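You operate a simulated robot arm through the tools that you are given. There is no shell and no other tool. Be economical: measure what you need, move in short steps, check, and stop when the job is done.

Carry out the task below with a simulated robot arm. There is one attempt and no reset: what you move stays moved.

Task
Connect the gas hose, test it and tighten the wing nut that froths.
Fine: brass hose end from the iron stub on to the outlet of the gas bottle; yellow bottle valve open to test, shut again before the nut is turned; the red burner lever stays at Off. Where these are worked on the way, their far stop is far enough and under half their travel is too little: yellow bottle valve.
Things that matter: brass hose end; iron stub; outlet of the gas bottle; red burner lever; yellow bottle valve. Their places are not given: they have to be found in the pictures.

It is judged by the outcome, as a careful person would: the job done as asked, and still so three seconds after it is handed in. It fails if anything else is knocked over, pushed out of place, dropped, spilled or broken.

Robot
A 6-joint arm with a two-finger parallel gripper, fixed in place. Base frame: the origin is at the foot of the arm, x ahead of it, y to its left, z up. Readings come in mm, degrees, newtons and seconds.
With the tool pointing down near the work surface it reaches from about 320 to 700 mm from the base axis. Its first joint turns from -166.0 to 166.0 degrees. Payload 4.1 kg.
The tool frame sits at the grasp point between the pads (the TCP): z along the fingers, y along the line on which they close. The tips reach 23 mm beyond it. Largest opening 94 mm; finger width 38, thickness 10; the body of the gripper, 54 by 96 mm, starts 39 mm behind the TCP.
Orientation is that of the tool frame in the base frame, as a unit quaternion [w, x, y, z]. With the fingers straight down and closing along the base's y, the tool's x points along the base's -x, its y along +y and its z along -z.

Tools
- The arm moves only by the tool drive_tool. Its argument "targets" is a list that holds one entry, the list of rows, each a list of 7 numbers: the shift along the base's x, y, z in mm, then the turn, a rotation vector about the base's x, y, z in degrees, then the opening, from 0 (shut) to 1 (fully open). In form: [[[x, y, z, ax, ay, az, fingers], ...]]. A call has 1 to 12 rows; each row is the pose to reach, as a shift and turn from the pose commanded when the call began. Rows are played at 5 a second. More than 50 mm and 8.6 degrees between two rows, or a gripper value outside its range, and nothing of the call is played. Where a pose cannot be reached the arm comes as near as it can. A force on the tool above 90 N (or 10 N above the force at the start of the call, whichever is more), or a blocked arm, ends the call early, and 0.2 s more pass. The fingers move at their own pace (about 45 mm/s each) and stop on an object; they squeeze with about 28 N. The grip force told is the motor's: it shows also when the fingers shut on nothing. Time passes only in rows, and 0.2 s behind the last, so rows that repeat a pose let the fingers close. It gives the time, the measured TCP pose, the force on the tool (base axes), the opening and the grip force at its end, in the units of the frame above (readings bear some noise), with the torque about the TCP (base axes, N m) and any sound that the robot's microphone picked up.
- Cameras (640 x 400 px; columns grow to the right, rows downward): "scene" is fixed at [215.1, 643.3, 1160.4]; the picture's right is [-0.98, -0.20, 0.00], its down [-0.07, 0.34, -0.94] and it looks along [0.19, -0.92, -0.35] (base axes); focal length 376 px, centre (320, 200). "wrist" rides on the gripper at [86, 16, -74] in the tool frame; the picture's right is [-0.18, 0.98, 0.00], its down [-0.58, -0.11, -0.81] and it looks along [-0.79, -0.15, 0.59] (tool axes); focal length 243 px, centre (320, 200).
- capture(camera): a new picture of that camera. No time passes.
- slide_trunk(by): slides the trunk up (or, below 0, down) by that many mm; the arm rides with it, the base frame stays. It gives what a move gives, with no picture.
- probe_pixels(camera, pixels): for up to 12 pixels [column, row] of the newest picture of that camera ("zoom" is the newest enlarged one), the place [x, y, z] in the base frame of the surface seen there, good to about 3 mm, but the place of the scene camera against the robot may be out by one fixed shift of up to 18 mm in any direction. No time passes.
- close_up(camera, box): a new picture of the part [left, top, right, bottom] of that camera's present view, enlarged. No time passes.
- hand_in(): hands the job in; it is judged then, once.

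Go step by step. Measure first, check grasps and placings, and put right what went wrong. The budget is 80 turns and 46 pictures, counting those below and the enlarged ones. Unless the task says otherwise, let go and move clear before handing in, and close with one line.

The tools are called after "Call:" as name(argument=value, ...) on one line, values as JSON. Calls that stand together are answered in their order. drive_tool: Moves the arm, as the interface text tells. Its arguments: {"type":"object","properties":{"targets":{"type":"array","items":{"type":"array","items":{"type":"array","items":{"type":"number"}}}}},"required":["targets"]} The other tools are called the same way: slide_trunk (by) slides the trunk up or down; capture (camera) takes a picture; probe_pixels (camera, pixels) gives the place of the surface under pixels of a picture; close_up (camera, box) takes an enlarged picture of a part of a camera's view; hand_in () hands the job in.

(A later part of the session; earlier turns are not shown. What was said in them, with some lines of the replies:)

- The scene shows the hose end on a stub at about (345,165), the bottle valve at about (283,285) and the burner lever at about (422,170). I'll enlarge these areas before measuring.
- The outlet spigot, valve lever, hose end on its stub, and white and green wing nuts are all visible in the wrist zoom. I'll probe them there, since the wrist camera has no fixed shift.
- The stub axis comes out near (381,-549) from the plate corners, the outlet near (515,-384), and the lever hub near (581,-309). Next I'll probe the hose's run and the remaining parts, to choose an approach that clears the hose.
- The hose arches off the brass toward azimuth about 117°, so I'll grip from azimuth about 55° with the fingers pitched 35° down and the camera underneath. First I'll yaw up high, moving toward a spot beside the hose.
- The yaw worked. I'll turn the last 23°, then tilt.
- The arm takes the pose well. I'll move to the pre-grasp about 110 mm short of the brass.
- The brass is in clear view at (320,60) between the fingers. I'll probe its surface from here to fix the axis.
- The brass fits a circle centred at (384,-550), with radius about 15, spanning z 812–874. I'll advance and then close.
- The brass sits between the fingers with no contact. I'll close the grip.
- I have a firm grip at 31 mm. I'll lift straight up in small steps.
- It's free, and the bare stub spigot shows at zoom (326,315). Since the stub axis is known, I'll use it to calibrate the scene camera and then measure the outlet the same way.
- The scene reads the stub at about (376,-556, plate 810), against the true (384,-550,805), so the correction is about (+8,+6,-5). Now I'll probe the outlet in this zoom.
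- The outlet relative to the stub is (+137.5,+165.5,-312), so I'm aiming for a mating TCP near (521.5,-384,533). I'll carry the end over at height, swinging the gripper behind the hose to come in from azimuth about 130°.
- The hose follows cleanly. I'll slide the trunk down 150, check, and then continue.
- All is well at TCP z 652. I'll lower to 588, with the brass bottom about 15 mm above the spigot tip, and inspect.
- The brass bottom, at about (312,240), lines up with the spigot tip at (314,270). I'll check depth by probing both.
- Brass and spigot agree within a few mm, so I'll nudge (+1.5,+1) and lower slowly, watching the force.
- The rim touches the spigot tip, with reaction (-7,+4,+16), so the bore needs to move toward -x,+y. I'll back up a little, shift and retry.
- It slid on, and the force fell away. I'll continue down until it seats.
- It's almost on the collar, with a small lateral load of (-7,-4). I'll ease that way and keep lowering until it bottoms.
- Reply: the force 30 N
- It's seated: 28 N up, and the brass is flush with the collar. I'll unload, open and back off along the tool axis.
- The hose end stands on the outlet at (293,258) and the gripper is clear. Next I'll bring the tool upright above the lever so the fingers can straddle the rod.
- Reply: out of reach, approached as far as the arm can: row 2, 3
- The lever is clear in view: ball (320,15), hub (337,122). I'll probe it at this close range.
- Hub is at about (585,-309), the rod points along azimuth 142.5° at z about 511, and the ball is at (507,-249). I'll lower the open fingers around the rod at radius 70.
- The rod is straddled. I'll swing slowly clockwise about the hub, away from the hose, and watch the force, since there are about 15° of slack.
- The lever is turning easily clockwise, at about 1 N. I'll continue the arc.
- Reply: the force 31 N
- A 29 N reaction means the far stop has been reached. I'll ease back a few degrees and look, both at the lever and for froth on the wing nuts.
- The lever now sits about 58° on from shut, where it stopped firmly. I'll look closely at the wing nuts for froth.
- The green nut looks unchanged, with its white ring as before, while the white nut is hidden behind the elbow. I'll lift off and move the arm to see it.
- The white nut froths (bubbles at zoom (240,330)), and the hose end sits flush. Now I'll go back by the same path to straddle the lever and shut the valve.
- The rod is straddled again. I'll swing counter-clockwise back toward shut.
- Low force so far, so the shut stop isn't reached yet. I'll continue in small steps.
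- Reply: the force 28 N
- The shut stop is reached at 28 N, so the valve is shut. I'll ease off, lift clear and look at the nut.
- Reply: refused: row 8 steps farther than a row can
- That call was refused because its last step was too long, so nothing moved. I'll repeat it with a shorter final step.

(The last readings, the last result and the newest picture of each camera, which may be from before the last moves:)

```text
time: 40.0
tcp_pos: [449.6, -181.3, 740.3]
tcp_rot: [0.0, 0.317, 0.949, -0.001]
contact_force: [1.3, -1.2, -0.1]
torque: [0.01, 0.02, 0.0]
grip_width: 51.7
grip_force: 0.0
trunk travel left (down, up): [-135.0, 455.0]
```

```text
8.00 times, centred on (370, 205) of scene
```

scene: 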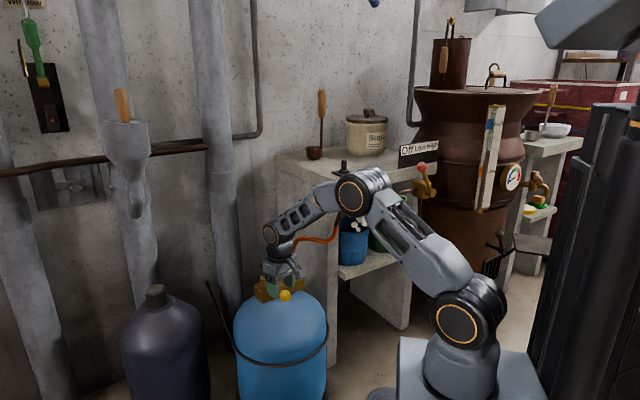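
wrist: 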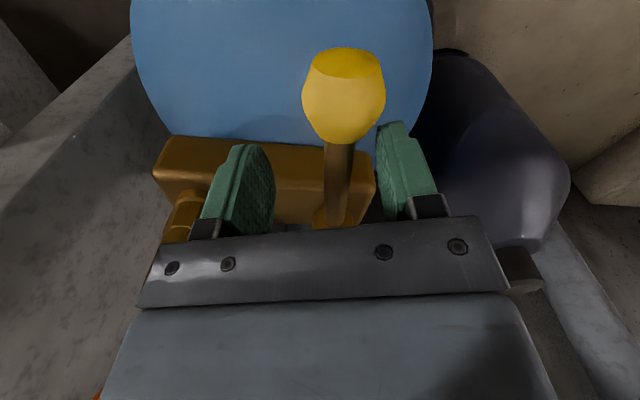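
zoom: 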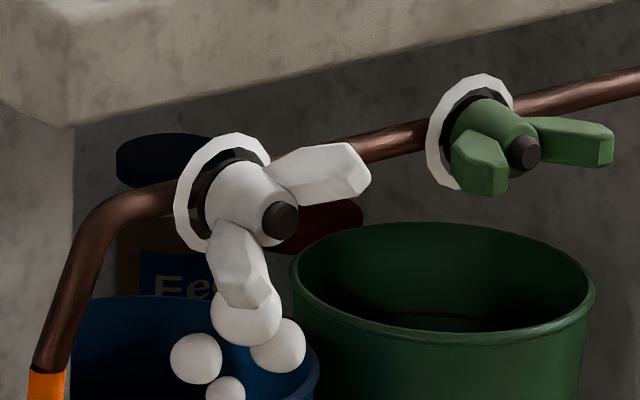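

The white nut's axis points out of the pipe toward the room. I'll probe its shaft end, wings and washer ring, applying the scene correction (+6.5,+6,-5).

Call:
probe_pixels(camera="zoom", pixels=[[280, 222], [245, 195], [355, 170], [365, 185], [310, 170], [300, 190], [240, 245], [245, 285], [222, 255], [230, 138], [182, 215], [205, 225]])

Call:
probe_pixels(camera="scene", pixels=[[284, 296], [334, 172]])

```text
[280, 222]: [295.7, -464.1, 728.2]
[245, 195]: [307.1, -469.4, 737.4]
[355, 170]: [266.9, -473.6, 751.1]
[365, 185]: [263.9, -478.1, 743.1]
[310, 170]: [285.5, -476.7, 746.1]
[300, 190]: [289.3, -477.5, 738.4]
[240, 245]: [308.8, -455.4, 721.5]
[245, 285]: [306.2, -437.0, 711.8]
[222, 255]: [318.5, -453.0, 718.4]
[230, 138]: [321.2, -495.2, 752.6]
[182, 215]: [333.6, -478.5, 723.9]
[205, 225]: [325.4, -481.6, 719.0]
```

```text
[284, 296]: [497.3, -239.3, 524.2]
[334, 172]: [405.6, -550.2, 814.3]
```

Shut is confirmed: the ball is back at its original place. The nut axis is horizontal at about azimuth 130°, with wings inclined about 31° (right one up). I'll probe the surrounding slab edge, buckets and more of the nut to plan clearances.

Call:
probe_pixels(camera="zoom", pixels=[[420, 50], [68, 120], [420, 65], [440, 268], [440, 320], [230, 320], [590, 290], [174, 205], [268, 155], [525, 152], [345, 155], [272, 225]])

Call:
probe_pixels(camera="zoom", pixels=[[262, 205], [285, 205], [290, 235], [270, 185], [250, 225], [330, 185], [232, 290], [262, 290], [228, 235], [160, 190], [90, 240], [60, 330]])

```text
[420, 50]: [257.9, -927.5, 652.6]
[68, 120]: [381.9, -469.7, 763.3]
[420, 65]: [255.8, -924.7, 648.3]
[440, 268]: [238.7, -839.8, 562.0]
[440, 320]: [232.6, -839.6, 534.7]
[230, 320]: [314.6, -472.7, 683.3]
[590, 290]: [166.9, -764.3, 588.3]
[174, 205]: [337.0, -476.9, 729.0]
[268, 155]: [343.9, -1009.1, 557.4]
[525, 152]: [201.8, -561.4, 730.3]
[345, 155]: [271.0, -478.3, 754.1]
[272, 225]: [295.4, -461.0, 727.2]
```

```text
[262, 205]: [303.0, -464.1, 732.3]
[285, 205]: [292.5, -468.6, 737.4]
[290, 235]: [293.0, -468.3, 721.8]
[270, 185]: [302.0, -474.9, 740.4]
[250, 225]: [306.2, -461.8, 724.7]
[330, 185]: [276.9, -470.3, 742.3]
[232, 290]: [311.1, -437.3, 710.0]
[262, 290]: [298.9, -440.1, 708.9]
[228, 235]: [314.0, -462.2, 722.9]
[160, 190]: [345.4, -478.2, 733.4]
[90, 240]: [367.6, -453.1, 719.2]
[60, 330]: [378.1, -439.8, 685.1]
```

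The buckets are far back and the slab edge is about 60 mm behind the nut's shaft end, so there's room. I'll fix the pipe direction with a few more probes.

Call:
probe_pixels(camera="zoom", pixels=[[385, 145], [410, 137], [560, 99], [600, 90], [620, 84], [160, 200], [145, 205], [440, 150], [490, 80], [445, 185], [600, 150], [490, 180]])

```text
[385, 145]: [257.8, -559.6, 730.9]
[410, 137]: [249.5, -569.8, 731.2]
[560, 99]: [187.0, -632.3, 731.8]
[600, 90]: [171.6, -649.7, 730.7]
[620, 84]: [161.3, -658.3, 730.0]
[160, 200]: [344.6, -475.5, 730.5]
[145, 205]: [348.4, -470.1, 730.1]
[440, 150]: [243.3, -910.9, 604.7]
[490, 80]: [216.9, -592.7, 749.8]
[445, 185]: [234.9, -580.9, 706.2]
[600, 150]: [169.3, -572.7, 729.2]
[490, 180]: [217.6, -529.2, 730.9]
```

The pipe runs along azimuth 225°, so the nut axis is azimuth 135°. The wings are at about 33° (right wing up), and the right wing's tip is near (280,-473). I'll press that wing down, which is clockwise, using closed fingers pointing down. First I'll hover above it.

Call:
drive_tool(targets=[[[0, 0, 30, 0, 0, -4, 0.3], [0, 0, 60, 0, 0, -8, 0], [0, 0, 85, 0, 0, -8, 0], [-20, -35, 85, 0, 0, -8, 0], [-40, -70, 85, 0, 0, -8, 0], [-60, -105, 85, 0, 0, -8, 0], [-80, -140, 85, 0, 0, -8, 0], [-100, -175, 85, 0, 0, -8, 0], [-120, -210, 85, 0, 0, -8, 0], [-140, -245, 85, 0, 0, -8, 0], [-158, -275, 85, 0, 0, -8, 0], [-169, -292, 85, 0, 0, -8, 0]]])

Call:
capture(camera="wrist")

```text
time: 42.6
tcp_pos: [279.3, -475.8, 827.3]
tcp_rot: [-0.001, 0.382, 0.924, -0.001]
contact_force: [0.2, -0.4, 0.3]
torque: [0.0, -0.01, -0.01]
grip_width: 0.2
grip_force: 28.0
trunk travel left (down, up): [-135.0, 455.0]
```

```text
9 pictures are left
```

wrist: 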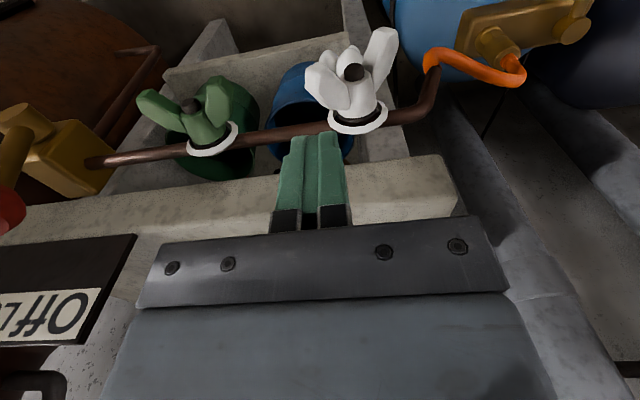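

The nut is well in view from above: shaft (353,72), wing 1 on the left at (325,85), wing 2 on the right at (382,50). I'll probe these in the unshifted wrist frame.

Call:
probe_pixels(camera="wrist", pixels=[[352, 72], [312, 75], [325, 60], [330, 85], [345, 95], [322, 95], [385, 38], [375, 65], [365, 95], [355, 122], [350, 160], [336, 118]])

Call:
close_up(camera="wrist", box=[280, 10, 440, 150])

```text
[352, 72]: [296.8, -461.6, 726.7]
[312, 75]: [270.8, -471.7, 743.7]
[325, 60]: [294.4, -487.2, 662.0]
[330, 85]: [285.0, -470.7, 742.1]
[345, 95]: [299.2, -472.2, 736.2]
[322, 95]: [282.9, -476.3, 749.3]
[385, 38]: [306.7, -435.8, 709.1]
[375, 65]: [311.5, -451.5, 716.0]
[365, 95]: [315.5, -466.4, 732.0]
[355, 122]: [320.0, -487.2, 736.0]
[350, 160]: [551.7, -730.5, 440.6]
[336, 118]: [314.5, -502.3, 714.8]
```

```text
2.86 times, centred on (360, 80) of wrist
```

zoom: 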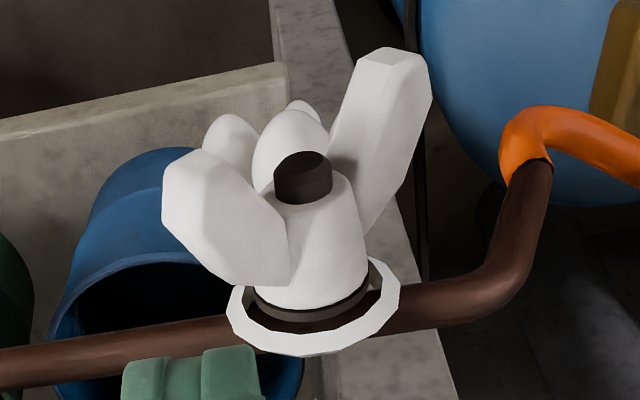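

The wrist view puts the shaft axis at about t 115, with wing 1's top near z 749, right below my fingertips. I'll shift 7 mm outward and lower until it starts turning the wing.

Call:
drive_tool(targets=[[[-4, 0, -15, 0, 0, 0, 0], [-7, 0, -35, 0, 0, 0, 0], [-7, 0, -48, 0, 0, 0, 0], [-7, 0, -54, 0, 0, 0, 0], [-7, 0, -60, 0, 0, 0, 0], [-7, 0, -66, 0, 0, 0, 0]]])

```text
time: 44.0
tcp_pos: [270.8, -475.7, 762.9]
tcp_rot: [-0.001, 0.383, 0.924, -0.001]
contact_force: [-3.1, -4.1, 6.5]
torque: [-0.12, 0.1, -0.06]
grip_width: 0.1
grip_force: 28.0
trunk travel left (down, up): [-135.0, 455.0]
```

There's light contact (about 8 N), so the wing is moving. I'll keep pressing in small steps.

Call:
drive_tool(targets=[[[0, 0, -5, 0, 0, 0, 0], [0, 0, -10, 0, 0, 0, 0], [0, 0, -15, 0, 0, 0, 0], [0, 0, -20, 0, 0, 0, 0]]])

Call:
close_up(camera="wrist", box=[220, 0, 420, 150])

```text
time: 45.0
tcp_pos: [271.3, -475.4, 753.2]
tcp_rot: [0.008, 0.383, 0.924, -0.009]
contact_force: [-5.3, -8.2, 61.2]
torque: [-0.5, -0.96, -0.22]
grip_width: 0.1
grip_force: 28.2
trunk travel left (down, up): [-135.0, 455.0]
```

```text
2.67 times, centred on (320, 75) of wrist
```

zoom: 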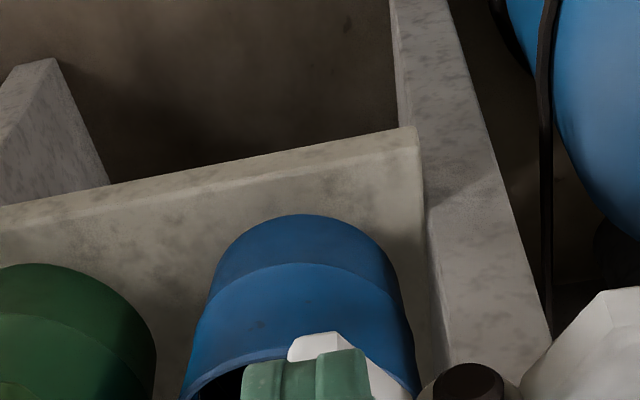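

61 N at tip z 730 means the wing now lies horizontal, like the tight green nut, and has hit its stop. I'll back off upward and check.

Call:
drive_tool(targets=[[[0, 0, 12, 0, 0, 0, 0], [0, 0, 25, 0, 0, 0, 0], [-5, 5, 60, 0, 0, 0, 0], [-10, 20, 95, 0, 0, 0, 0], [10, 60, 110, 0, 0, 0, 0], [30, 100, 110, 0, 0, 0, 0], [50, 140, 110, 0, 0, 0, 0], [70, 180, 110, 0, 0, 0, 0], [90, 220, 110, 0, 0, 0, 0]]])

Call:
capture(camera="scene")

Call:
close_up(camera="scene", box=[330, 180, 410, 230])

```text
time: 47.0
tcp_pos: [361.5, -253.7, 850.5]
tcp_rot: [0.0, 0.382, 0.924, -0.001]
contact_force: [-0.8, -0.8, 0.4]
torque: [0.01, 0.02, 0.01]
grip_width: 0.3
grip_force: 27.7
trunk travel left (down, up): [-135.0, 455.0]
```

```text
6 pictures are left
```

scene: 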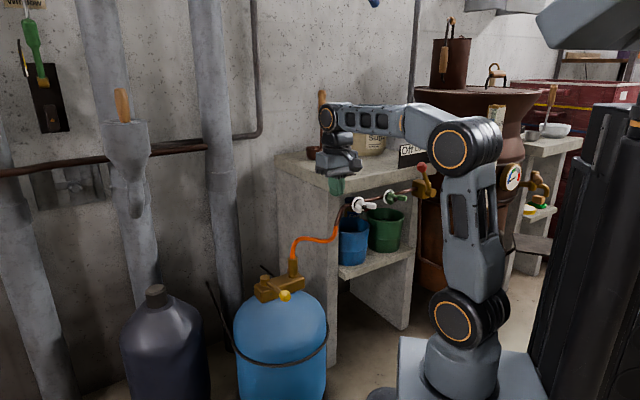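

```text
8.00 times, centred on (370, 205) of scene
```

zoom: 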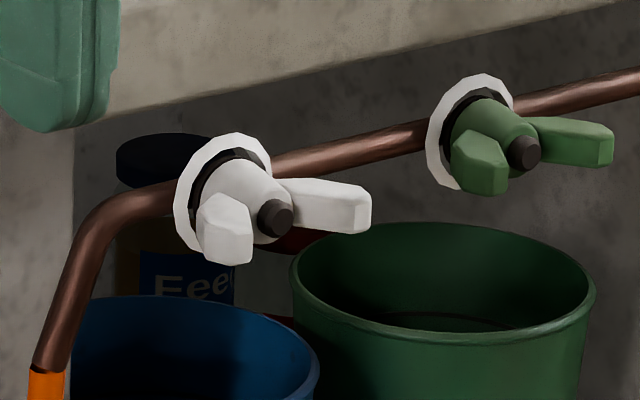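

The froth is gone and the white wings are level with the green ones. The bottle lever is back at shut (ball at (284,296)), the hose end is seated at (293,268), and the red lever is still at Off (422,168). The arm is clear, so I'll hand in.

Call:
hand_in()

```text
The job is handed in.
```

The gas hose is on the bottle outlet. With the bottle valve open to its far stop, the white wing nut frothed. I shut the valve, then tightened that nut to its stop and the froth went. The red burner lever stayed at Off.
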